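You operate a simulated robot arm through the tools that you are given. There is no shell and no other tool. Be economical: measure what you need, move in short steps, check, and stop when the job is done.

Carry out the task below with a simulated robot arm. There is one attempt and no reset: what you move stays moved.

## Task
Lock off the chain drive and tension the slack strand into the green.
Fine: free its orange lever first and lock it again; the drive stays locked off.

It is judged by the outcome, as a careful person would: the job done as asked, and still so three seconds after it is handed in. It fails if anything else is knocked over, pushed out of place, dropped, spilled or broken.

## Robot
A 6-joint arm with a two-finger parallel gripper on a trunk, on a base that drives. Base frame: it is fixed to the floor where the robot stands at the start and does not move with it; the origin is under the middle of the robot, x ahead of it, y to its left, z up. Lengths are in m, angles in rad, forces in N, time in s.
With the tool pointing down near the work surface it reaches from about 0.18 to 0.6 m from the robot's upright axis, wherever it stands. Its first joint turns from -2.897 to 2.897 rad. Places, roughly: chain conveyor [1.4, 0.2, 0.3]; large brass knob [0.4, 0.9, 0.3]; left grey clamp knob [0.7, 1.1, 0.5]; middle grey clamp knob [0.6, 1, 0.5]; red switch of the button box [0.5, 0, 0.8]; right grey clamp knob [0.4, 0.7, 0.5]; small brass knob [0.4, 0.8, 0.4]; yellow lock tab [0.4, -0.1, 0.8]. Payload 3.91 kg.
Tool frame: the origin (TCP) lies between the finger pads and is the grasp point; the fingertips stand 0.03 m ahead of it; z points along the fingers, y is the line along which they close. The gripper opens to 0.11 m. The fingers are 0.02 m wide and 0.01 m thick; the gripper's body (0.048 by 0.112 m) begins 0.055 m behind the TCP.
Orientation is told as [roll, pitch, yaw] about the base's x, y, z axes, in that order, counted from this pose: with the fingers straight down and closing along the base's y, the tool's x points along the base's -x, its y along +y and its z along -z.

## Interface
- The arm moves only by the tool nudge_tool. Its argument "commands" is a list that holds one entry, the list of rows, each a list of 7 numbers: the shift along the tool's x, y, z in units of 30 mm (1.0 is 30 mm), then the turn, a rotation vector about the tool's x, y, z in units of 6 degrees (1.0 is 6 degrees), then the closure, from 0 (fully open) to 1 (shut). In form: [[[x, y, z, rx, ry, rz, jaw], ...]]. A call has 1 to 20 rows; each row shifts and turns the commanded pose from where the row before left it, along the tool's axes as they then stand. A call with a number of a shift or a turn outside -1 to 1 is refused whole. A row lasts 0.2 s, in which the tool goes at most 0.05 m and 0.15 rad; a call with a longer step from one row to the next is refused whole, and so is a gripper value outside its range. A pose out of reach is approached as far as the arm can. The call stops where the force on the tool passes 70 N (or 10 N more than at its start, if that is more) or the arm is blocked; 0.2 s more then pass. Each finger travels about 0.045 m/s and halts on what it meets, pressing with about 40 N; the grip force reading is that of the motor and also rises with nothing between the fingers. The clock runs only during rows and for 0.2 s after the last one: add rows that do not move to give the fingers time. The reply holds the time, the measured pose of the TCP, the force on the tool along the base axes, the opening and the grip force, in the units named above and with some noise, with the torque about the TCP (base axes, N m) and any sound that the robot's microphone picked up.
- Cameras (640 x 400 px; columns grow to the right, rows downward): "scene" is now at [0.0094, 0.1975, 1.441]; the picture's right is [0.46, -0.89, 0.00], its down [-0.70, -0.37, -0.61] and it looks along [0.54, 0.28, -0.79] (base axes); focal length 286 px, centre (320, 200). "wrist" rides on the gripper at [0.071, 0.022, -0.107] in the tool frame; the picture's right is [-0.29, 0.96, 0.00], its down [-0.76, -0.23, -0.61] and it looks along [-0.58, -0.18, 0.79] (tool axes); focal length 243 px, centre (320, 200). There is no depth. A picture from a camera that has moved, and an enlarged one, comes with that camera's place and axes in the base frame and with its lens. The place of the scene camera against the robot may be out by one fixed shift of up to 0.025 m in any direction.
- get_image(camera): a new picture of that camera. The clock stands still meanwhile.
- slide_trunk(by): slides the trunk up (or, below 0, down) by that many m; the arm and the scene camera ride with it, the base frame stays. It gives what a move gives, with no picture.
- drive_base(legs): drives the robot by 1 to 6 legs, each [ahead, left, turn to the left] in m, m and rad, along the robot's own axes; the way and the turn of a leg run together, so that a leg with both is an arc; at most 1.5 m and 3.142 rad a leg. The arm and the cameras ride along, it lands a little off, and it stops where it bumps. It gives what a move gives.
- head_to(pan, tilt): turns the head with the scene camera to pan (to the left, within 1.501 rad either way) and tilt (down, from -0.506 to 1.204), counted from straight ahead of the robot. It gives what a move gives.
- enlarge(camera, box): a new picture of the part [left, top, right, bottom] of that camera's present view, enlarged. The clock stands still meanwhile.
- sign_off(): hands the job in; it is judged then, once.

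Work in short steps. Places have to be worked out from the pictures, the camera data and where the tool is seen: move nearer, look again, correct. Check each grasp and each placing, and mend what went wrong. You have 120 turns and 82 pictures in all, those below and enlarged ones among them. Open the gripper and draw the arm clear of the work before you hand the job in, unless the task says otherwise; then end with one line.

The tools are called after "Call:" as name(argument=value, ...) on one line, values as JSON. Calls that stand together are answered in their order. nudge_tool: Moves the arm, as the interface text tells. Its arguments: {"type":"object","properties":{"commands":{"type":"array","items":{"type":"array","items":{"type":"array","items":{"type":"number"}}}}},"required":["commands"]} The other tools are called the same way: slide_trunk (by) slides the trunk up or down; drive_base (legs) drives the base; head_to (pan, tilt) turns the head that bears the scene camera; get_image (camera) takes a picture; enlarge (camera, box) takes an enlarged picture of a part of a camera's view; sign_off () hands the job in.

At the start:

```text
time_s: 0.0
tcp_pos: [0.1841, 0.3522, 1.1277]
ee_rot: [0.001, 0.001, 0.0]
wrist_force: [0.0, -0.5, 0.2]
torque: [-0.02, -0.01, -0.02]
gripper_width: 0.11
grip_force: 0.1
trunk travel left (down, up): [-0.4, 0.19]
robot x, y, heading: [-0.0031, 0.0005, -0.002]
head pan, tilt: [0.48, 0.916]
```

scene: 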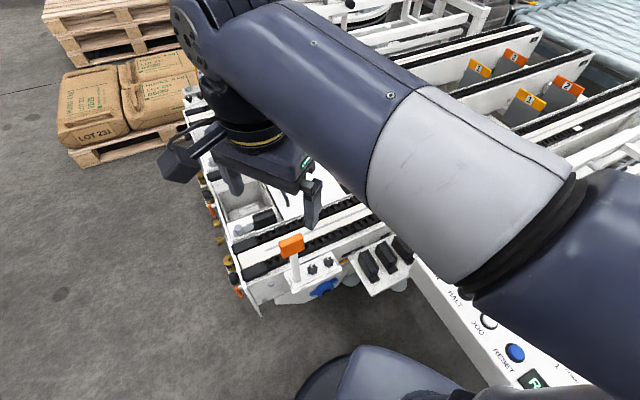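
wrist: 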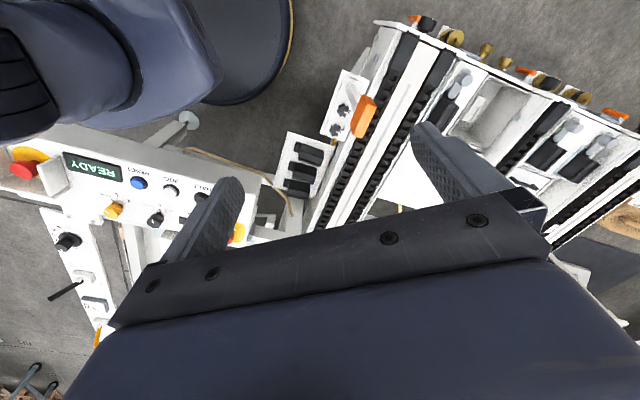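

I start by looking at the control box and the chain drive with the head turned to the right.

Call:
head_to(pan=-0.1, tilt=1.0)

Call:
get_image(camera="scene")

Call:
enlarge(camera="wrist", box=[0, 100, 320, 300])

Call:
enlarge(camera="wrist", box=[270, 0, 640, 231])

```text
time_s: 1.0
tcp_pos: [0.1838, 0.3532, 1.1264]
ee_rot: [0.0, 0.0, 0.001]
wrist_force: [-0.5, -0.1, 0.5]
torque: [-0.03, -0.01, -0.02]
gripper_width: 0.1099
grip_force: 0.0
trunk travel left (down, up): [-0.4, 0.19]
robot x, y, heading: [0.0011, -0.0, 0.003]
head pan, tilt: [-0.099, 1.0]
```

```text
79 pictures are left
camera scene: at [0.0125, 0.1562, 1.435], right [-0.1, -1.0, 0.0], down [-0.84, 0.08, -0.54], along [0.54, -0.05, -0.84], focal length 286 px, centre (320, 200)
```

scene: 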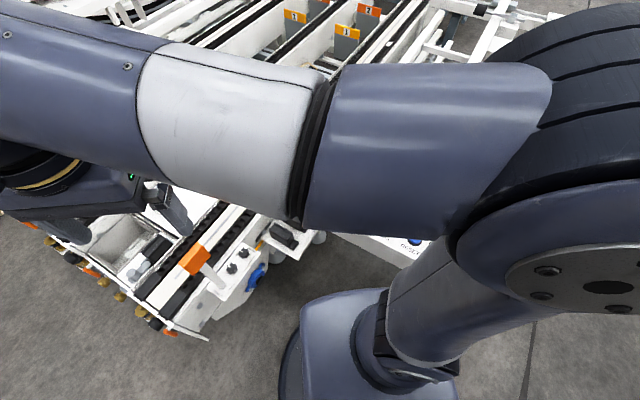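

```text
2.00 times, centred on (160, 200) of wrist
camera zoom: at [0.1134, 0.3731, 1.2347], right [0.29, 0.96, 0.0], down [0.76, -0.23, 0.61], along [0.58, -0.18, -0.79], focal length 485 px, centre (640, 200)
```

zoom: 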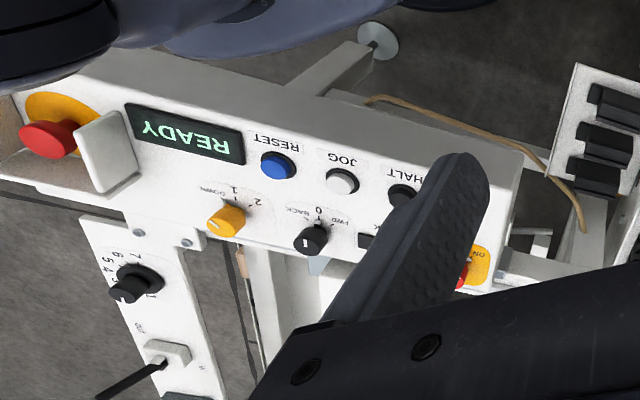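

```text
1.73 times, centred on (455, 116) of wrist
camera zoom: at [0.1134, 0.3731, 1.2347], right [0.29, 0.96, 0.0], down [0.76, -0.23, 0.61], along [0.58, -0.18, -0.79], focal length 420 px, centre (86, 346)
```

zoom: 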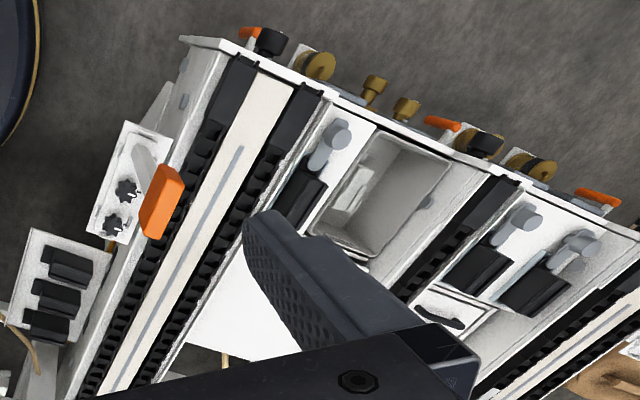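

The panel has a red switch on a yellow plate half-hidden by a finger. I move the tool over the button box to look with the wrist camera.

Call:
nudge_tool(commands=[[[-0.3, -1, 0.1, 0, 0, 0, 0], [-0.3, -1, 0.1, 0, 0, 0, 0], [-0.3, -1, 0.1, 0, 0, 0, 0], [-0.3, -1, 0.1, 0, 0, 0, 0], [-0.3, -1, 0.1, 0, 0, 0, 0], [-0.3, -1, 0.1, 0, 0, 0, 0], [-0.3, -1, 0.1, 0, 0, 0, 0], [-0.3, -1, 0.1, 0, 0, 0, 0], [-0.3, -1, 0.1, 0, 0, 0, 0]]])

Call:
get_image(camera="wrist")

Call:
get_image(camera="scene")

```text
time_s: 3.0
tcp_pos: [0.2649, 0.0817, 1.0996]
ee_rot: [-0.001, 0.0, 0.001]
wrist_force: [0.8, 0.6, -0.3]
torque: [-0.01, 0.0, -0.02]
gripper_width: 0.1101
grip_force: 0.0
trunk travel left (down, up): [-0.4, 0.19]
robot x, y, heading: [0.0021, 0.0007, -0.0]
head pan, tilt: [-0.099, 1.0]
```

```text
76 pictures are left
camera wrist: at [0.1951, 0.1022, 1.2071], right [0.29, 0.96, 0.0], down [0.76, -0.23, 0.61], along [0.58, -0.18, -0.79], focal length 243 px, centre (320, 200)
```

wrist: 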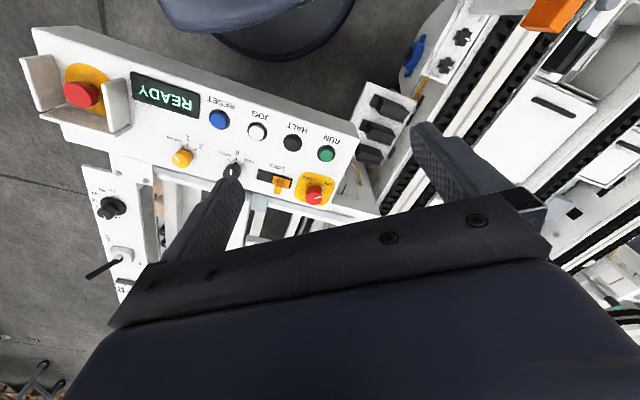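

```text
75 pictures are left
camera scene: at [0.0125, 0.1562, 1.435], right [-0.1, -1.0, 0.0], down [-0.84, 0.08, -0.54], along [0.54, -0.05, -0.84], focal length 286 px, centre (320, 200)
```

scene: 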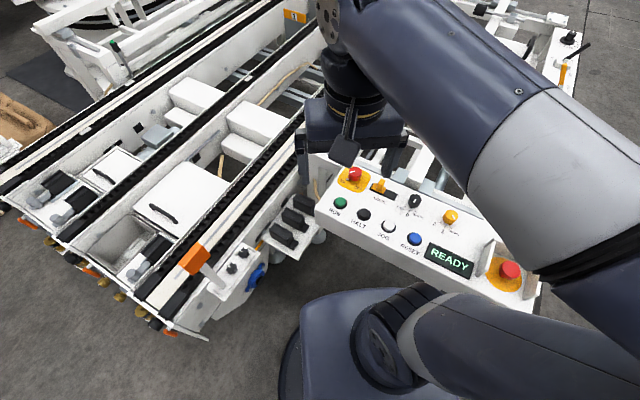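

Now both are in view; I enlarge the button box and the nearby chain machine.

Call:
enlarge(camera="wrist", box=[180, 80, 380, 205])

Call:
enlarge(camera="scene", box=[300, 150, 460, 250])

Call:
enlarge(camera="scene", box=[0, 140, 320, 340])

```text
3.20 times, centred on (280, 142) of wrist
camera zoom: at [0.1951, 0.1022, 1.2071], right [0.29, 0.96, 0.0], down [0.76, -0.23, 0.61], along [0.58, -0.18, -0.79], focal length 776 px, centre (448, 384)
```

zoom: 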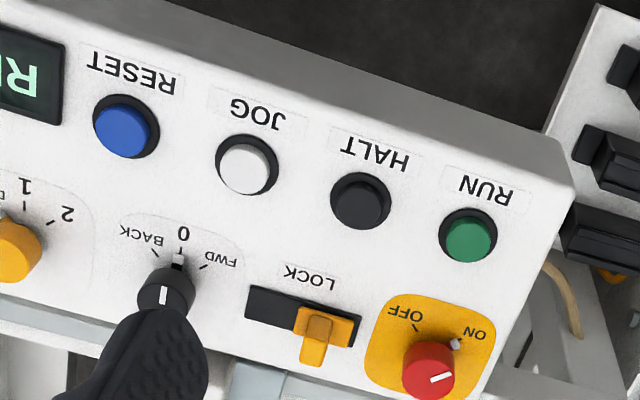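

```text
4.00 times, centred on (380, 200) of scene
camera zoom: at [0.0125, 0.1562, 1.435], right [-0.1, -1.0, 0.0], down [-0.84, 0.08, -0.54], along [0.54, -0.05, -0.84], focal length 1145 px, centre (80, 200)
```

zoom: 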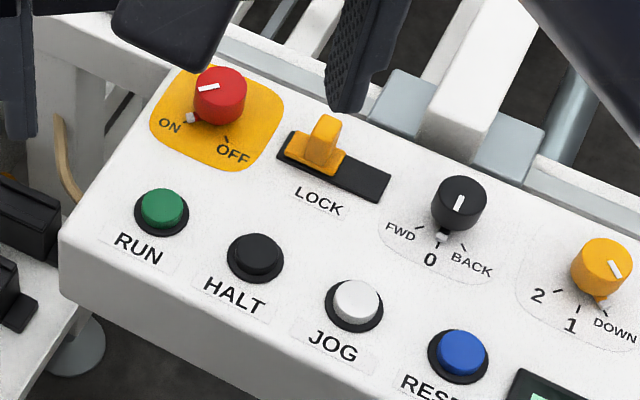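

```text
2.00 times, centred on (160, 240) of scene
camera zoom: at [0.0125, 0.1562, 1.435], right [-0.1, -1.0, 0.0], down [-0.84, 0.08, -0.54], along [0.54, -0.05, -0.84], focal length 573 px, centre (640, 120)
```

zoom: 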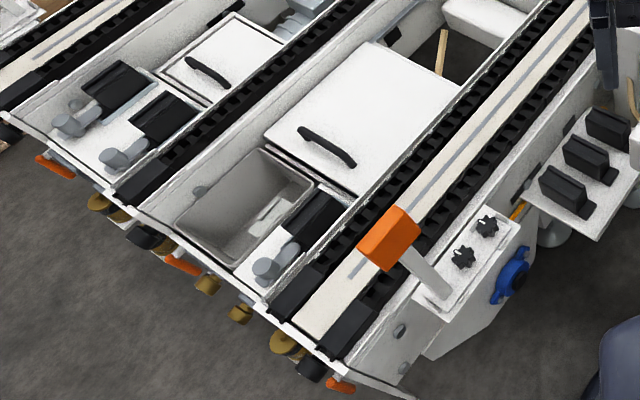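

Red switch is at ON with OFF to its counter-clockwise side (from above), and the lock tab sits in a slot beside it. I move closer and yaw the tool square to the panel for a better look.

Call:
nudge_tool(commands=[[[-0.85, 0, 0.8, 0, 0, 0, 0], [-0.85, 0, 0.8, 0, 0, 0, 0], [-0.85, 0, 0.8, 0, 0, 0, 0], [-0.85, 0, 0.8, 0, 0, 0, 0], [0, 0, 0, 0, 0, 1, 0], [0, 0, 0, 0, 0, 1, 0], [0, 0, 0, 0, 0, 1, 0], [0, 0, 0, 0, 0, 1, 0], [0, 0, 0, 0, 0, 1, 0], [0, 0, 0, 0, 0, 1, 0], [0, 0, 0, 0, 0, 0.4, 0]]])

Call:
get_image(camera="wrist")

```text
time_s: 5.4
tcp_pos: [0.367, 0.0838, 1.0047]
ee_rot: [-0.001, 0.001, -0.673]
wrist_force: [-0.7, -0.2, 0.9]
torque: [0.0, 0.01, 0.01]
gripper_width: 0.1102
grip_force: 0.1
trunk travel left (down, up): [-0.4, 0.19]
robot x, y, heading: [0.0005, -0.0006, -0.004]
head pan, tilt: [-0.099, 1.0]
```

```text
71 pictures are left
camera wrist: at [0.3256, 0.1427, 1.1117], right [0.82, 0.57, 0.0], down [0.45, -0.65, 0.61], along [0.35, -0.5, -0.79], focal length 243 px, centre (320, 200)
```

wrist: 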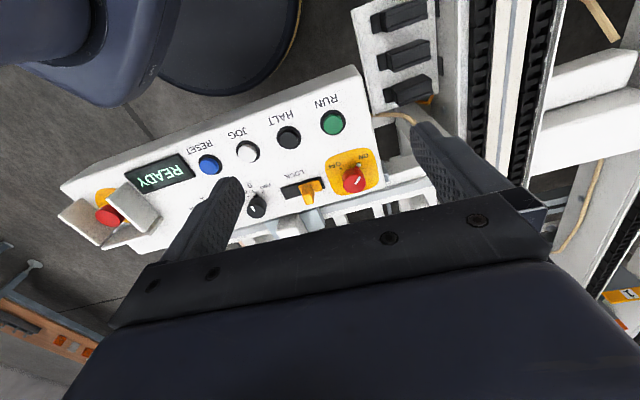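

Zooming into this view to measure the knob and tab.

Call:
enlarge(camera="wrist", box=[220, 80, 412, 200])

```text
3.33 times, centred on (316, 140) of wrist
camera zoom: at [0.3256, 0.1427, 1.1117], right [0.82, 0.57, 0.0], down [0.45, -0.65, 0.61], along [0.35, -0.5, -0.79], focal length 809 px, centre (333, 400)
```

zoom: 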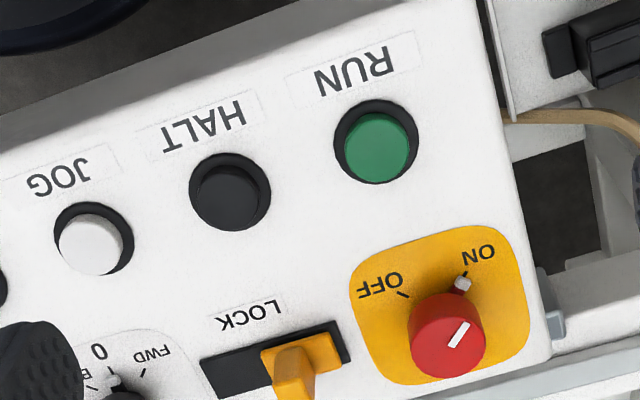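

The knob top is near (0.50, -0.01, 0.775), and OFF is about 90° counter-clockwise seen from above. I move above the knob with the gripper half closed, then check the alignment.

Call:
nudge_tool(commands=[[[-0.9, 0.065, 0.75, 0, 0, 0, 0.3], [-0.9, 0.065, 0.75, 0, 0, 0, 0.3], [-0.9, 0.065, 0.75, 0, 0, 0, 0.3], [-0.9, 0.065, 0.75, 0, 0, 0, 0.3], [-0.9, 0.065, 0.75, 0, 0, 0, 0.3], [-0.85, 0.065, 0.75, 0, 0, 0, 0.3]]])

Call:
get_image(camera="wrist")

Call:
enlarge(camera="scene", box=[280, 130, 440, 230])

```text
time_s: 6.8
tcp_pos: [0.5022, -0.008, 0.8704]
ee_rot: [0.001, -0.002, -0.669]
wrist_force: [0.1, -0.3, -0.2]
torque: [-0.04, -0.01, 0.0]
gripper_width: 0.077
grip_force: 0.1
trunk travel left (down, up): [-0.4, 0.19]
robot x, y, heading: [0.0001, 0.0021, -0.001]
head pan, tilt: [-0.099, 1.0]
```

```text
69 pictures are left
camera wrist: at [0.4587, 0.0516, 0.9764], right [0.82, 0.57, 0.0], down [0.45, -0.65, 0.61], along [0.35, -0.5, -0.79], focal length 243 px, centre (320, 200)
```

wrist: 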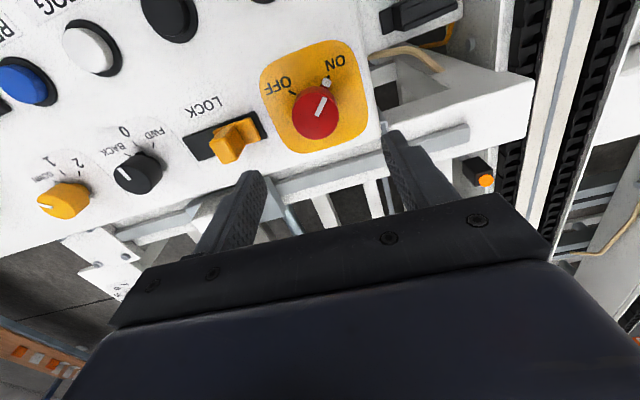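

```text
4.00 times, centred on (360, 180) of scene
camera zoom: at [0.0124, 0.1562, 1.435], right [-0.1, -1.0, 0.0], down [-0.84, 0.08, -0.54], along [0.54, -0.05, -0.84], focal length 1145 px, centre (160, 280)
```

zoom: 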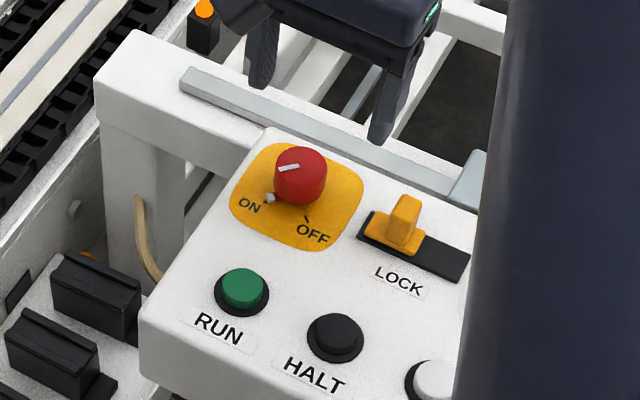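

Triangulation puts the knob top at about (0.490, 0.001, 0.798). I shift 15 mm back, then descend with the open fingers around it.

Call:
nudge_tool(commands=[[[0.5, 0, 0, 0, 0, 0, 0.3], [0, 0, 0.8, 0, 0, 0, 0.3], [0, 0, 0.5, 0, 0, 0, 0.3]]])

Call:
enlarge(camera="wrist", box=[160, 60, 480, 260])

Call:
enlarge(camera="scene", box=[280, 130, 440, 230])

```text
time_s: 7.6
tcp_pos: [0.4891, 0.001, 0.8306]
ee_rot: [0.0, 0.0, -0.671]
wrist_force: [-0.1, -0.8, 0.5]
torque: [-0.03, 0.02, 0.03]
gripper_width: 0.0768
grip_force: 0.1
trunk travel left (down, up): [-0.4, 0.19]
robot x, y, heading: [0.0017, -0.0046, -0.003]
head pan, tilt: [-0.099, 1.0]
```

```text
2.00 times, centred on (320, 160) of wrist
camera zoom: at [0.447, 0.0614, 0.9372], right [0.82, 0.57, 0.0], down [0.45, -0.65, 0.61], along [0.35, -0.5, -0.79], focal length 485 px, centre (320, 280)
```

zoom: 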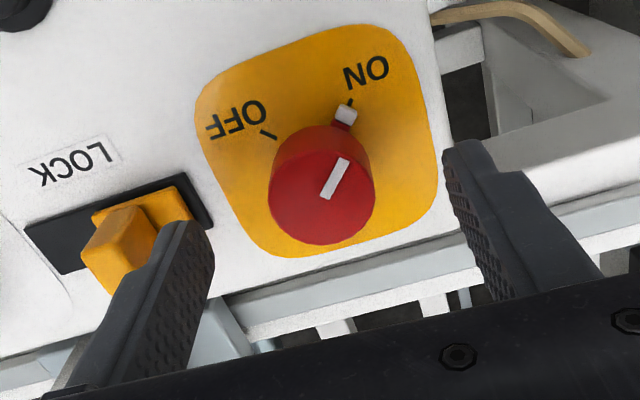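

```text
4.00 times, centred on (360, 180) of scene
camera zoom: at [0.0127, 0.1561, 1.435], right [-0.1, -1.0, 0.0], down [-0.84, 0.08, -0.54], along [0.54, -0.05, -0.84], focal length 1145 px, centre (160, 280)
```

zoom: 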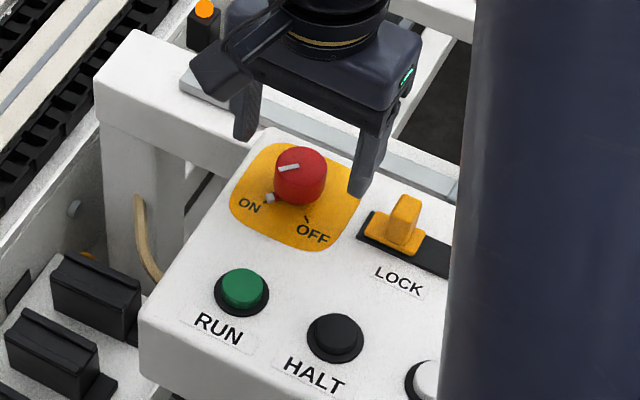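

The knob is centred between the fingers. I narrow the jaws, descend 30 mm, and close on the knob.

Call:
nudge_tool(commands=[[[0, 0, 0, 0, 0, 0, 0.5], [0, 0, 0, 0, 0, 0, 0.5], [0, 0, 0.5, 0, 0, 0, 0.5], [0, 0, 0.5, 0, 0, 0, 0.5], [0, 0, 0, 0, 0, 0, 0.9], [0, 0, 0, 0, 0, 0, 0.9], [0, 0, 0, 0, 0, 0, 0.9]]])

Call:
enlarge(camera="scene", box=[280, 130, 440, 230])

```text
time_s: 9.2
tcp_pos: [0.4882, 0.0014, 0.8007]
ee_rot: [0.0, -0.001, -0.67]
wrist_force: [-2.1, 0.0, -1.3]
torque: [-0.1, -0.33, 0.03]
gripper_width: 0.0351
grip_force: 45.6
trunk travel left (down, up): [-0.4, 0.19]
robot x, y, heading: [-0.0022, 0.0004, -0.001]
head pan, tilt: [-0.099, 1.0]
```

```text
4.00 times, centred on (360, 180) of scene
camera zoom: at [0.0125, 0.1562, 1.4349], right [-0.1, -1.0, 0.0], down [-0.84, 0.08, -0.54], along [0.54, -0.05, -0.84], focal length 1145 px, centre (160, 280)
```

zoom: 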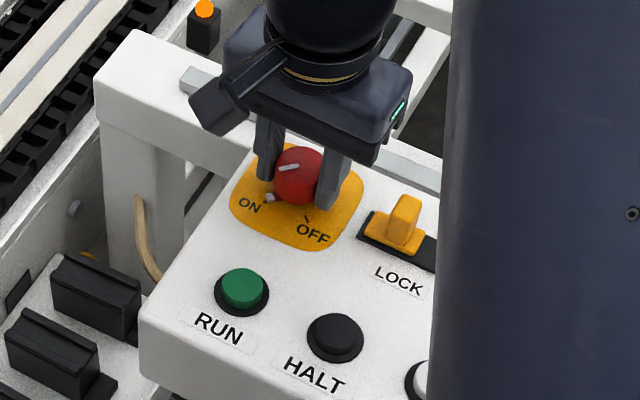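

The knob is gripped (35 mm). I turn the tool counter-clockwise in steps, starting with about 30° to watch the torque.

Call:
nudge_tool(commands=[[[0, 0, 0, 0, 0, -1, 0.9], [0, 0, 0, 0, 0, -1, 0.9], [0, 0, 0, 0, 0, -1, 0.9], [0, 0, 0, 0, 0, -1, 0.9], [0, 0, 0, 0, 0, -1, 0.9]]])

Call:
enlarge(camera="scene", box=[280, 130, 440, 230])

```text
time_s: 10.4
tcp_pos: [0.4879, -0.0008, 0.8018]
ee_rot: [0.001, 0.001, -0.145]
wrist_force: [-5.7, -12.5, -6.0]
torque: [-0.34, -0.79, -0.08]
gripper_width: 0.035
grip_force: 44.8
trunk travel left (down, up): [-0.4, 0.19]
robot x, y, heading: [-0.0018, -0.0041, -0.001]
head pan, tilt: [-0.099, 1.0]
```

```text
4.00 times, centred on (360, 180) of scene
camera zoom: at [0.0125, 0.155, 1.435], right [-0.1, -0.99, 0.0], down [-0.84, 0.08, -0.54], along [0.54, -0.05, -0.84], focal length 1145 px, centre (160, 280)
```

zoom: 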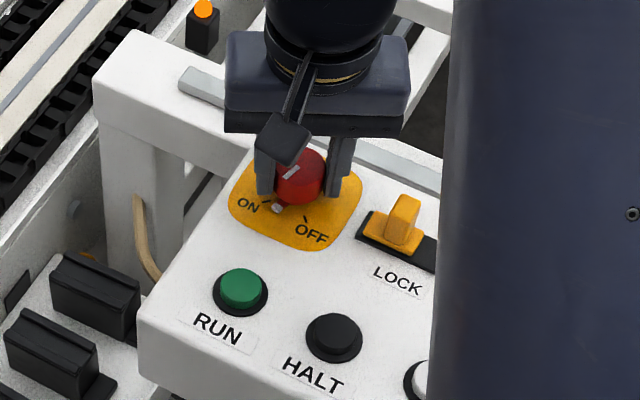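

The lug moved toward OFF with the turn. I continue.

Call:
nudge_tool(commands=[[[0, 0, 0, 0, 0, -1, 0.9], [0, 0, 0, 0, 0, -1, 0.9], [0, 0, 0, 0, 0, -1, 0.9], [0, 0, 0, 0, 0, -1, 0.9], [0, 0, 0, 0, 0, -1, 0.9]]])

Call:
enlarge(camera="scene", box=[280, 130, 440, 230])

```text
time_s: 11.6
tcp_pos: [0.4884, -0.0012, 0.8009]
ee_rot: [-0.002, 0.001, 0.379]
wrist_force: [-5.0, -31.3, -5.7]
torque: [-0.83, 1.01, 0.0]
gripper_width: 0.0353
grip_force: 45.4
trunk travel left (down, up): [-0.4, 0.19]
robot x, y, heading: [-0.0018, -0.0036, -0.002]
head pan, tilt: [-0.099, 1.0]
```

```text
4.00 times, centred on (360, 180) of scene
camera zoom: at [0.0128, 0.1534, 1.4353], right [-0.1, -0.99, 0.0], down [-0.84, 0.09, -0.54], along [0.54, -0.05, -0.84], focal length 1145 px, centre (160, 280)
```

zoom: 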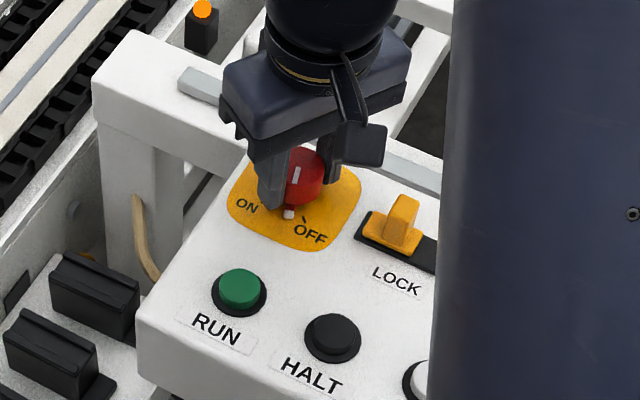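

Sideways force is building, so I shift about 3 mm with it and turn the remaining 30°.

Call:
nudge_tool(commands=[[[0.037, -0.093, 0, 0, 0, 0, 0.9], [0, 0, 0, 0, 0, -1, 0.9], [0, 0, 0, 0, 0, -1, 0.9], [0, 0, 0, 0, 0, -1, 0.9], [0, 0, 0, 0, 0, -1, 0.9]]])

Call:
enlarge(camera="scene", box=[280, 130, 440, 230])

```text
time_s: 12.8
tcp_pos: [0.4892, -0.0029, 0.7998]
ee_rot: [-0.002, 0.0, 0.799]
wrist_force: [-3.0, -14.7, -11.7]
torque: [-0.53, 0.28, 0.1]
gripper_width: 0.0347
grip_force: 45.1
trunk travel left (down, up): [-0.4, 0.19]
robot x, y, heading: [0.0021, 0.0, 0.004]
head pan, tilt: [-0.099, 1.0]
```

```text
4.00 times, centred on (360, 180) of scene
camera zoom: at [0.0131, 0.155, 1.435], right [-0.1, -1.0, 0.0], down [-0.84, 0.08, -0.54], along [0.54, -0.05, -0.84], focal length 1145 px, centre (160, 280)
```

zoom: 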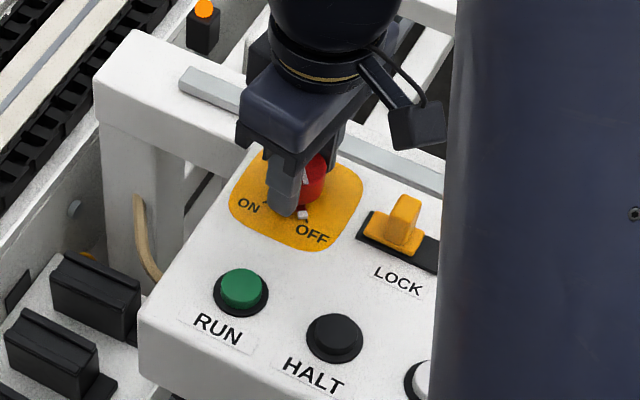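

The lug is now practically at OFF. I turn a last few degrees to seat it, then release and rise.

Call:
nudge_tool(commands=[[[0, 0, 0, 0, 0, -0.6, 0.9], [0, 0, 0, 0, 0, 0, 0.9], [0, 0, 0, 0, 0, 0, 0.5], [0, 0, 0, 0, 0, 0, 0.5], [0, 0, -1, 0, 0, 0, 0.5], [0, 0, -1, 0, 0, 0, 0.5], [0, 0, -1, 0, 0, 0, 0.5]]])

Call:
enlarge(camera="scene", box=[280, 130, 440, 230])

Call:
get_image(camera="wrist")

```text
time_s: 14.4
tcp_pos: [0.4872, -0.0021, 0.8909]
ee_rot: [0.0, 0.001, 0.859]
wrist_force: [0.6, 0.8, -0.4]
torque: [0.0, -0.01, -0.03]
gripper_width: 0.0552
grip_force: 0.0
trunk travel left (down, up): [-0.4, 0.19]
robot x, y, heading: [0.0005, 0.0006, 0.002]
head pan, tilt: [-0.099, 1.0]
```

```text
4.00 times, centred on (360, 180) of scene
camera zoom: at [0.0126, 0.1561, 1.4349], right [-0.1, -1.0, 0.0], down [-0.84, 0.08, -0.54], along [0.54, -0.05, -0.84], focal length 1145 px, centre (160, 280)
```

zoom: 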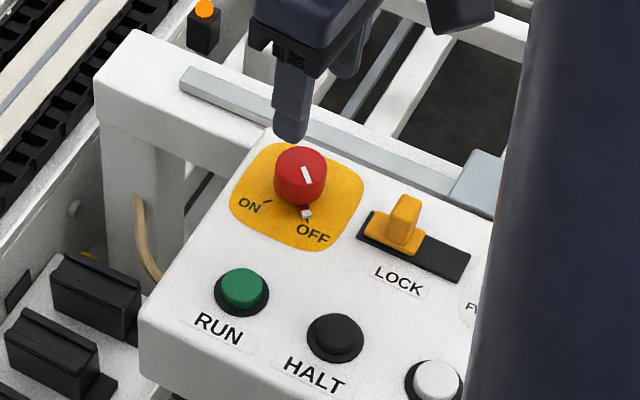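

```text
60 pictures are left
camera wrist: at [0.4258, -0.0425, 0.9977], right [-0.53, 0.84, 0.0], down [0.67, 0.42, 0.61], along [0.51, 0.33, -0.79], focal length 243 px, centre (320, 200)
```

wrist: 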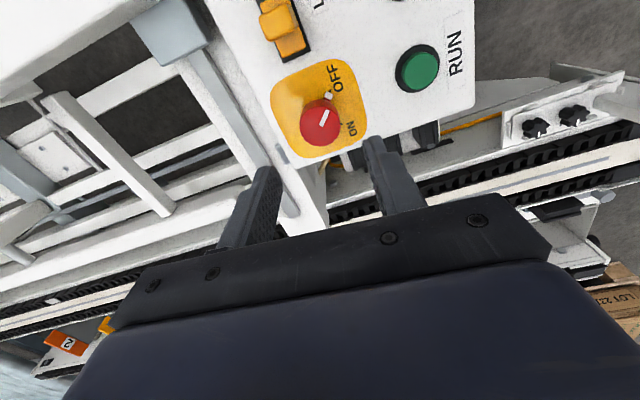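

Switch is at OFF. The tab (≈(0.443, -0.063)) can only slide away from the switch; I turn the tool back square to the panel and go above it.

Call:
nudge_tool(commands=[[[0, 0, 0, 0, 0, 1, 0.5], [0, 0, 0, 0, 0, 1, 0.5], [0, 0, 0, 0, 0, 1, 0.5], [0, 0, 0, 0, 0, 1, 0.5], [0, 0, 0, 0, 0, 1, 0.5], [0, 0, 0, 0, 0, 1, 0.5], [0, 0, 0, 0, 0, 1, 0.5], [0, 0, 0, 0, 0, 1, 0.5], [0, 0, 0, 0, 0, 1, 0.5], [0, 0, 0, 0, 0, 1, 0.5], [0, 0, 0, 0, 0, 1, 0.5], [0, 0, 0, 0, 0, 1, 0.5], [0, 0, 0, 0, 0, 1, 0.5], [0, 0, 0, 0, 0, 1, 0.5], [0, -0.85, 0, 0, 0, 0.1, 0.5], [0, -0.85, 0, 0, 0, 0, 0.5], [0, -0.85, 0, 0, 0, 0, 0.5]]])

Call:
enlarge(camera="wrist", box=[160, 60, 480, 260])

Call:
enlarge(camera="scene", box=[300, 130, 460, 230])

```text
time_s: 18.0
tcp_pos: [0.4443, -0.0647, 0.8906]
ee_rot: [-0.001, 0.0, -0.619]
wrist_force: [0.2, -0.9, 0.3]
torque: [0.04, -0.02, 0.03]
gripper_width: 0.0549
grip_force: 0.1
trunk travel left (down, up): [-0.4, 0.19]
robot x, y, heading: [-0.0026, 0.0038, 0.001]
head pan, tilt: [-0.099, 1.0]
```

```text
2.00 times, centred on (320, 160) of wrist
camera zoom: at [0.3994, -0.0065, 0.9979], right [0.79, 0.61, 0.0], down [0.49, -0.63, 0.61], along [0.37, -0.48, -0.79], focal length 485 px, centre (320, 280)
```

zoom: 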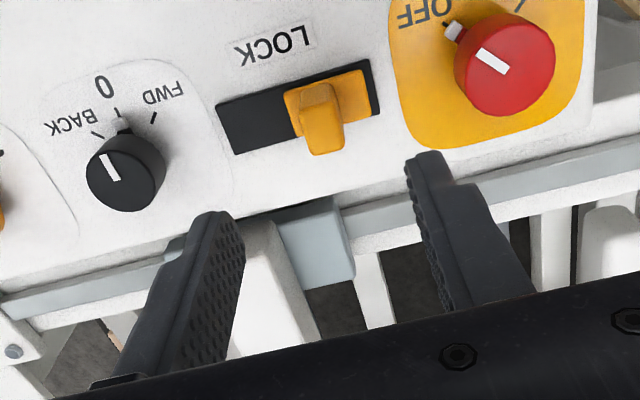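

```text
4.00 times, centred on (380, 180) of scene
camera zoom: at [0.0126, 0.1562, 1.435], right [-0.1, -1.0, 0.0], down [-0.84, 0.08, -0.54], along [0.54, -0.05, -0.84], focal length 1145 px, centre (80, 280)
```

zoom: 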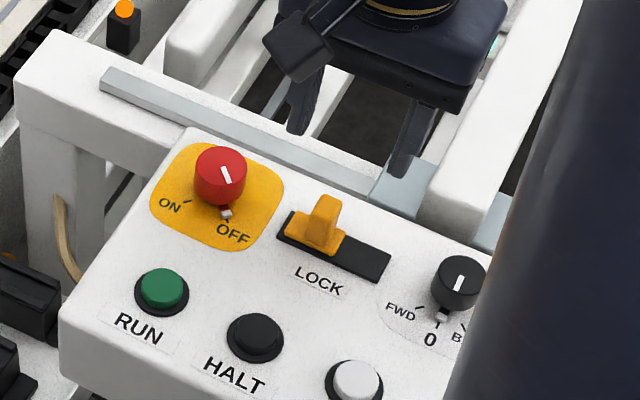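

The handle is almost exactly under the TCP (5 mm further). I descend and grip it.

Call:
nudge_tool(commands=[[[-0.17, 0, 0, 0, 0, 0, 0.5], [0, 0, 1, 0, 0, 0, 0.5], [0, 0, 1, 0, 0, 0, 0.5], [0, 0, 0.87, 0, 0, 0, 0.5], [0, 0, 0, 0, 0, 0, 1], [0, 0, 0, 0, 0, 0, 1], [0, 0, 0, 0, 0, 0, 1], [0, 0, 0, 0, 0, 0, 1]]])

Call:
enlarge(camera="scene", box=[300, 130, 460, 230])

```text
time_s: 19.8
tcp_pos: [0.4484, -0.0674, 0.8053]
ee_rot: [0.0, 0.0, -0.619]
wrist_force: [0.9, -0.1, -4.4]
torque: [-0.3, -0.44, -0.27]
gripper_width: 0.0155
grip_force: 45.1
trunk travel left (down, up): [-0.4, 0.19]
robot x, y, heading: [-0.0014, -0.0003, 0.002]
head pan, tilt: [-0.099, 1.0]
```

```text
4.00 times, centred on (380, 180) of scene
camera zoom: at [0.0127, 0.1561, 1.4349], right [-0.1, -1.0, 0.0], down [-0.84, 0.08, -0.54], along [0.54, -0.05, -0.84], focal length 1145 px, centre (80, 280)
```

zoom: 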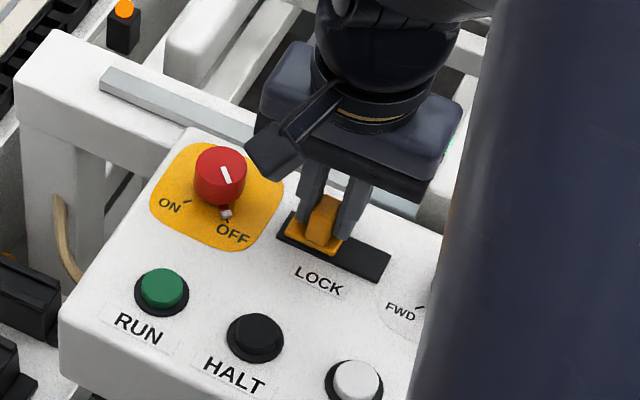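

Gripped at 15 mm. I slide the tab along -y (tool) away from the switch.

Call:
nudge_tool(commands=[[[0, -0.25, 0, 0, 0, 0, 1], [0, -0.25, 0, 0, 0, 0, 1], [0, -0.25, 0, 0, 0, 0, 1], [0, -0.2, 0, 0, 0, 0, 1]]])

Call:
enlarge(camera="scene", box=[300, 130, 460, 230])

```text
time_s: 20.8
tcp_pos: [0.4325, -0.0898, 0.8045]
ee_rot: [0.0, 0.002, -0.617]
wrist_force: [1.1, 6.3, -9.1]
torque: [-0.06, -0.21, -0.31]
gripper_width: 0.0153
grip_force: 44.6
trunk travel left (down, up): [-0.4, 0.19]
robot x, y, heading: [0.0002, 0.0004, -0.001]
head pan, tilt: [-0.099, 1.0]
```

```text
4.00 times, centred on (380, 180) of scene
camera zoom: at [0.0131, 0.1566, 1.4349], right [-0.1, -1.0, 0.0], down [-0.84, 0.08, -0.54], along [0.54, -0.05, -0.84], focal length 1145 px, centre (80, 280)
```

zoom: 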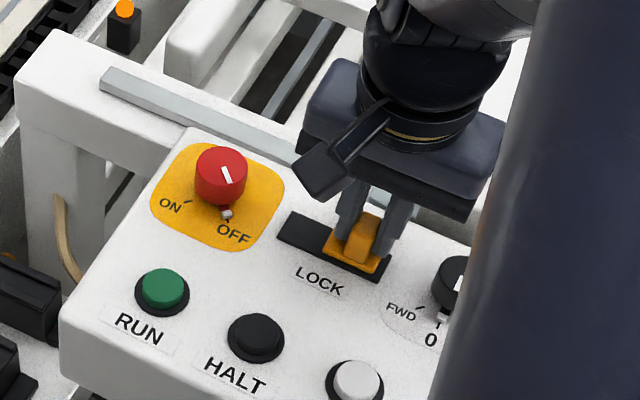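

The tab slid nearly to the other end. I push a little more to its stop, then release and rise.

Call:
nudge_tool(commands=[[[0, -0.1, 0, 0, 0, 0, 1], [0, -0.1, 0, 0, 0, 0, 1], [0, -0.1, 0, 0, 0, 0, 1], [0, 0.03, 0, 0, 0, 0, 1]]])

Call:
nudge_tool(commands=[[[0, 0, 0, 0, 0, 0, 0.75], [0, 0, 0, 0, 0, 0, 0.65], [0, 0, -1, 0, 0, 0, 0.65], [0, 0, -1, 0, 0, 0, 0.65], [0, 0, -1, 0, 0, 0, 0.65], [0, 0, -1, 0, 0, 0, 0.65]]])

Call:
get_image(camera="wrist")

Call:
enlarge(camera="scene", box=[300, 130, 460, 230])

```text
time_s: 21.8
tcp_pos: [0.4314, -0.0926, 0.8045]
ee_rot: [0.002, 0.0, -0.619]
wrist_force: [25.9, 55.9, -8.4]
torque: [0.44, -0.51, -0.38]
gripper_width: 0.0153
grip_force: 44.6
trunk travel left (down, up): [-0.4, 0.19]
robot x, y, heading: [-0.0009, 0.0012, 0.004]
head pan, tilt: [-0.099, 1.0]
```

```text
time_s: 23.2
tcp_pos: [0.4285, -0.0987, 0.9252]
ee_rot: [0.001, 0.001, -0.619]
wrist_force: [-0.8, 1.0, -0.4]
torque: [-0.02, 0.02, 0.01]
gripper_width: 0.0384
grip_force: 0.0
trunk travel left (down, up): [-0.4, 0.19]
robot x, y, heading: [-0.0035, -0.0001, -0.004]
head pan, tilt: [-0.099, 1.0]
```

```text
55 pictures are left
camera wrist: at [0.3832, -0.0395, 1.0317], right [0.79, 0.61, 0.0], down [0.49, -0.63, 0.61], along [0.37, -0.48, -0.79], focal length 243 px, centre (320, 200)
```

wrist: 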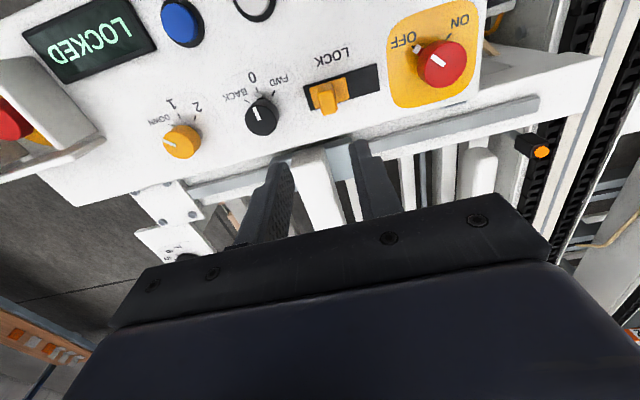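

```text
4.00 times, centred on (380, 180) of scene
camera zoom: at [0.0127, 0.1561, 1.435], right [-0.1, -1.0, 0.0], down [-0.84, 0.08, -0.54], along [0.54, -0.05, -0.84], focal length 1145 px, centre (80, 280)
```

zoom: 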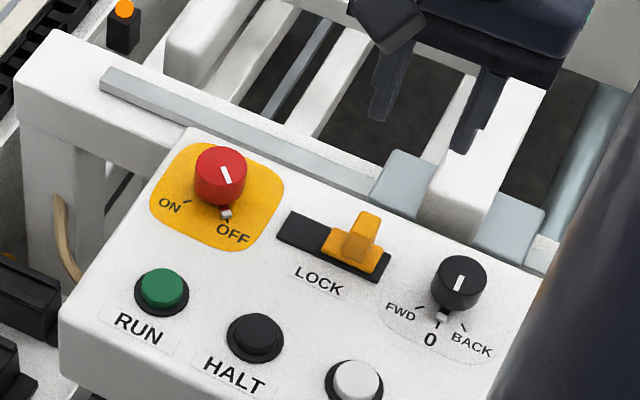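

The display shows LOCKED: the drive is off and locked. Now I raise the arm and swing it back toward where it started, then look at the tensioners at the conveyor end.

Call:
nudge_tool(commands=[[[0, 0, -1, 0, 0, -1, 0.3], [0, 0, -1, 0, 0, -1, 0.3], [0, 0, -1, 0, 0, -1, 0.3], [0, 0, -1, 0, 0, -1, 0.3], [0, 0, -1, 0, 0, -1, 0.3], [0, 0, -1, 0, 0, -0.9, 0.3], [1, 0, 0, 0, 0, 0, 0.3], [1, 0, 0, 0, 0, 0, 0.3], [1, 0, 0, 0, 0, 0, 0.3], [1, 0, 0, 0, 0, 0, 0.3], [1, 0, 0, 0, 0, 0, 0.3]]])

Call:
head_to(pan=0.9, tilt=0.75)

Call:
get_image(camera="scene")

```text
time_s: 25.6
tcp_pos: [0.2772, -0.0978, 1.1039]
ee_rot: [0.001, 0.001, -0.001]
wrist_force: [-0.6, 0.0, 0.0]
torque: [0.01, 0.01, 0.01]
gripper_width: 0.0771
grip_force: 0.0
trunk travel left (down, up): [-0.4, 0.19]
robot x, y, heading: [0.0005, 0.0002, -0.005]
head pan, tilt: [-0.099, 1.0]
```

```text
time_s: 26.9
tcp_pos: [0.2767, -0.0977, 1.1033]
ee_rot: [0.0, -0.001, 0.001]
wrist_force: [0.8, -0.3, 0.1]
torque: [0.0, 0.01, 0.02]
gripper_width: 0.077
grip_force: 0.0
trunk travel left (down, up): [-0.4, 0.19]
robot x, y, heading: [-0.0006, 0.0001, 0.001]
head pan, tilt: [0.901, 0.75]
```

```text
53 pictures are left
camera scene: at [-0.0053, 0.228, 1.4541], right [0.78, -0.62, 0.0], down [-0.42, -0.53, -0.73], along [0.45, 0.57, -0.68], focal length 286 px, centre (320, 200)
```

scene: 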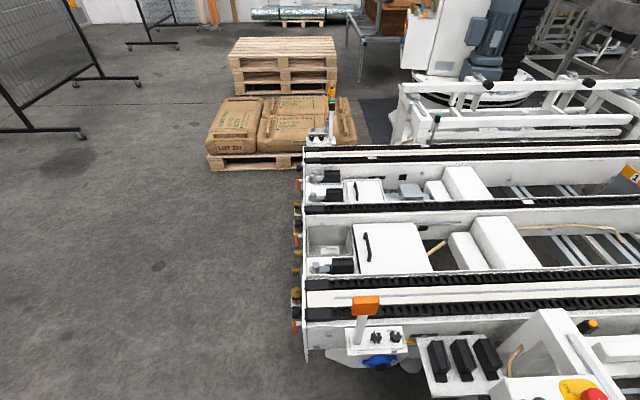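

Plenty of free floor to the left of the conveyor end. I back off, drive left, and turn to face the end plate, then look.

Call:
drive_base(legs=[[-0.3, 0, 0], [0, 1.2, 0], [0, 0, -0.62]])

Call:
head_to(pan=0.0, tilt=0.85)

Call:
get_image(camera="scene")

```text
time_s: 36.2
tcp_pos: [-0.1306, 0.9561, 1.1046]
ee_rot: [0.001, 0.0, -0.611]
wrist_force: [-0.4, 0.3, -0.1]
torque: [0.01, -0.01, -0.01]
gripper_width: 0.0771
grip_force: 0.0
trunk travel left (down, up): [-0.4, 0.19]
robot x, y, heading: [-0.2985, 1.1944, -0.61]
head pan, tilt: [0.901, 0.75]
```

```text
time_s: 37.4
tcp_pos: [-0.1288, 0.9562, 1.1042]
ee_rot: [-0.001, 0.001, -0.611]
wrist_force: [0.3, -0.6, -0.3]
torque: [0.01, 0.03, 0.01]
gripper_width: 0.0768
grip_force: 0.0
trunk travel left (down, up): [-0.4, 0.19]
robot x, y, heading: [-0.2997, 1.1983, -0.607]
head pan, tilt: [0.0, 0.85]
```

```text
52 pictures are left
camera scene: at [-0.1949, 1.3196, 1.4461], right [-0.57, -0.82, 0.0], down [-0.62, 0.43, -0.66], along [0.54, -0.38, -0.75], focal length 286 px, centre (320, 200)
```

scene: 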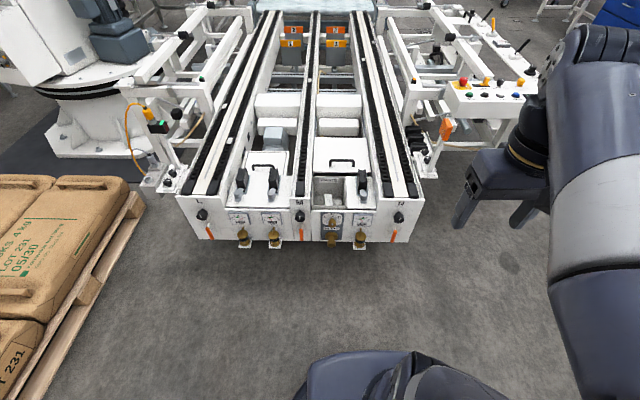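

Good frontal view of the end plate. I enlarge it in two parts.

Call:
enlarge(camera="scene", box=[180, 180, 308, 260])

Call:
enlarge(camera="scene", box=[290, 180, 418, 260])

```text
5.00 times, centred on (244, 220) of scene
camera zoom: at [-0.1949, 1.3196, 1.4461], right [-0.57, -0.82, 0.0], down [-0.62, 0.43, -0.66], along [0.54, -0.38, -0.75], focal length 1432 px, centre (700, 100)
```

zoom: 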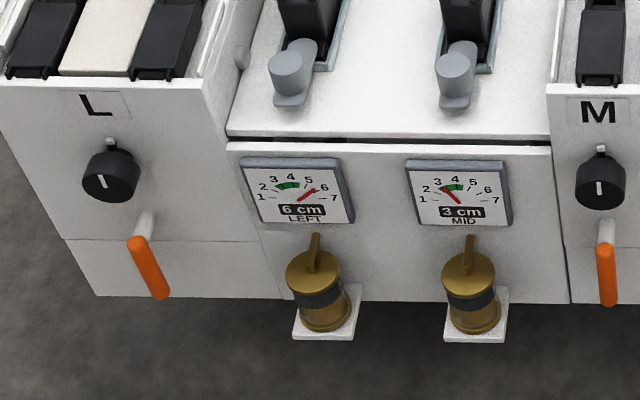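

```text
5.00 times, centred on (354, 220) of scene
camera zoom: at [-0.1949, 1.3196, 1.4461], right [-0.57, -0.82, 0.0], down [-0.62, 0.43, -0.66], along [0.54, -0.38, -0.75], focal length 1432 px, centre (150, 100)
```

zoom: 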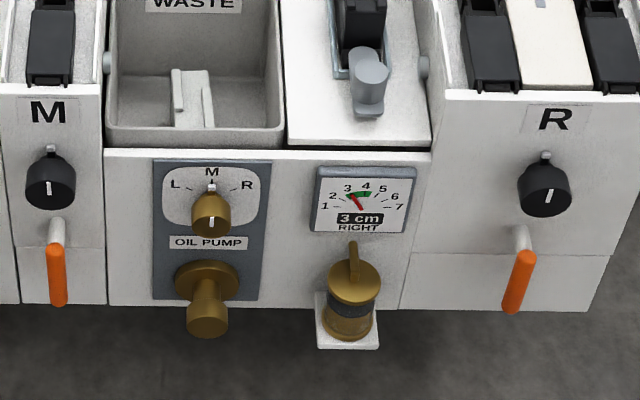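

LEFT gauge reads 6 cm (needle past the green), MID and RIGHT are in the green: the left strand is slack. I drive in front of its end and lower the trunk for a closer look at its lever and tensioner.

Call:
drive_base(legs=[[0, 0.5, 0], [0.15, 0, 0]])

Call:
slide_trunk(by=-0.35)

Call:
head_to(pan=0.0, tilt=0.8)

Call:
get_image(camera="scene")

```text
time_s: 41.3
tcp_pos: [0.2789, 1.2776, 1.1037]
ee_rot: [0.0, 0.001, -0.616]
wrist_force: [0.9, 0.2, -0.2]
torque: [0.06, -0.04, 0.02]
gripper_width: 0.0768
grip_force: 0.0
trunk travel left (down, up): [-0.4, 0.19]
robot x, y, heading: [0.1039, 1.5197, -0.617]
head pan, tilt: [0.0, 0.85]
```

```text
time_s: 44.8
tcp_pos: [0.278, 1.2774, 0.7544]
ee_rot: [0.0, 0.001, -0.614]
wrist_force: [0.1, 0.5, -0.5]
torque: [-0.01, -0.03, -0.01]
gripper_width: 0.077
grip_force: 0.0
trunk travel left (down, up): [-0.05, 0.54]
robot x, y, heading: [0.108, 1.5223, -0.609]
head pan, tilt: [0.0, 0.85]
```

```text
time_s: 45.4
tcp_pos: [0.2784, 1.2779, 0.7543]
ee_rot: [0.0, 0.001, -0.614]
wrist_force: [0.3, -0.7, -0.7]
torque: [0.01, 0.01, 0.0]
gripper_width: 0.077
grip_force: 0.1
trunk travel left (down, up): [-0.05, 0.54]
robot x, y, heading: [0.1079, 1.5125, -0.616]
head pan, tilt: [0.0, 0.799]
```

```text
49 pictures are left
camera scene: at [0.2163, 1.6397, 1.1001], right [-0.58, -0.82, 0.0], down [-0.59, 0.41, -0.7], along [0.57, -0.4, -0.72], focal length 286 px, centre (320, 200)
```

scene: 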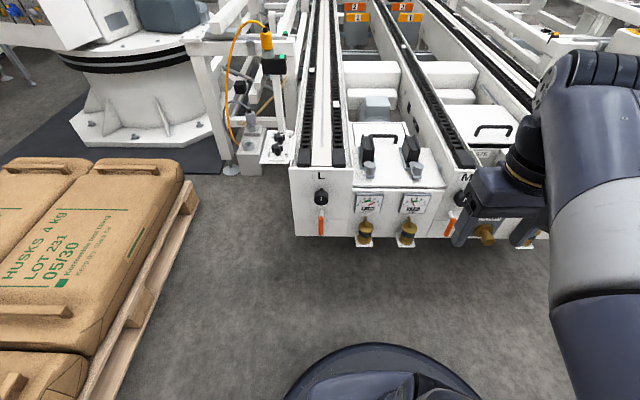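

Call:
enlarge(camera="scene", box=[285, 115, 445, 255])

Call:
enlarge(camera="scene", box=[300, 180, 428, 260])

```text
2.86 times, centred on (365, 185) of scene
camera zoom: at [0.2163, 1.6397, 1.1001], right [-0.58, -0.82, 0.0], down [-0.59, 0.41, -0.7], along [0.57, -0.4, -0.72], focal length 818 px, centre (191, 243)
```

zoom: 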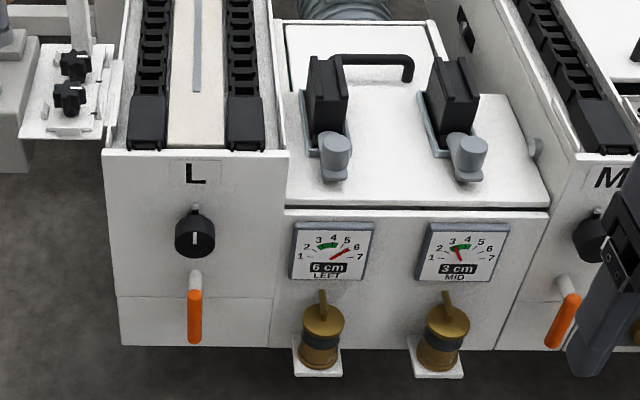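

```text
5.00 times, centred on (364, 220) of scene
camera zoom: at [0.2163, 1.6397, 1.1001], right [-0.58, -0.82, 0.0], down [-0.59, 0.41, -0.7], along [0.57, -0.4, -0.72], focal length 1432 px, centre (100, 100)
```

zoom: 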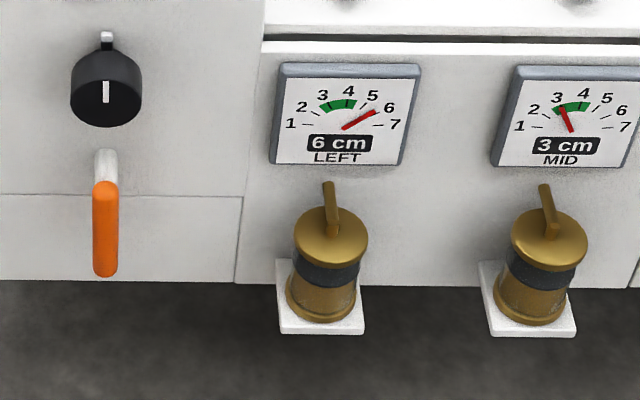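

The black knob under "L" is the left strand's tensioner and the orange lever hanging below is its lock; the brass cups look like oilers. I shift the robot 0.15 m left so the arm doesn't block the head camera, then turn the tool horizontal, pointing at the plate.

Call:
drive_base(legs=[[0, 0.15, 0]])

Call:
nudge_tool(commands=[[[-1, 0, 0, 0, 0, 0, 0.3], [-1, 0, 0, 0, 0, 0, 0.3], [-1, 0, 0, 0, 0, 0, 0.3], [-1, 0, 0, 0, 0, 0, 0.3], [0, 0, 0, 0, -1, 0, 0.3], [0, 0, 0, 0, -1, 0, 0.3], [0, 0, 0, 0, -1, 0, 0.3], [0, 0, 0, 0, -1, 0, 0.3], [0, 0, 0, 0, -1, 0, 0.3], [0, 0, 0, 0, -1, 0, 0.3], [0, 0, 0, 0, -1, 0, 0.3], [0, 0, 0, 0, -1, 0, 0.3]]])

Call:
get_image(camera="scene")

```text
time_s: 46.8
tcp_pos: [0.3657, 1.4004, 0.7539]
ee_rot: [0.0, 0.001, -0.612]
wrist_force: [0.0, 0.5, 0.1]
torque: [0.0, -0.02, -0.01]
gripper_width: 0.077
grip_force: 0.1
trunk travel left (down, up): [-0.05, 0.54]
robot x, y, heading: [0.1962, 1.6412, -0.608]
head pan, tilt: [0.0, 0.799]
```

```text
time_s: 49.4
tcp_pos: [0.4653, 1.3284, 0.751]
ee_rot: [0.004, -0.831, -0.615]
wrist_force: [-0.5, 0.3, -0.6]
torque: [-0.05, 0.02, -0.01]
gripper_width: 0.0772
grip_force: 0.1
trunk travel left (down, up): [-0.05, 0.54]
robot x, y, heading: [0.1951, 1.6401, -0.617]
head pan, tilt: [0.0, 0.799]
```

```text
46 pictures are left
camera scene: at [0.304, 1.7587, 1.1003], right [-0.57, -0.82, 0.0], down [-0.59, 0.41, -0.69], along [0.57, -0.4, -0.72], focal length 286 px, centre (320, 200)
```

scene: 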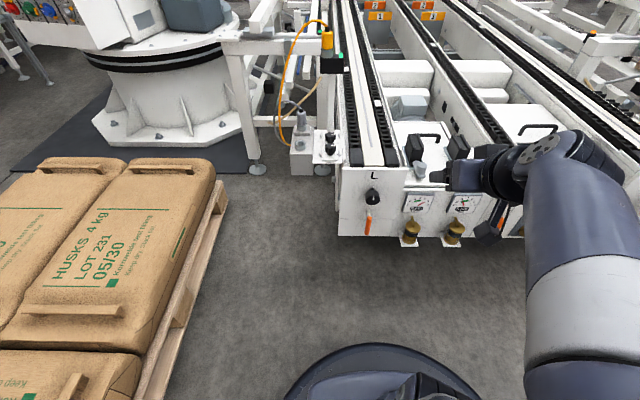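

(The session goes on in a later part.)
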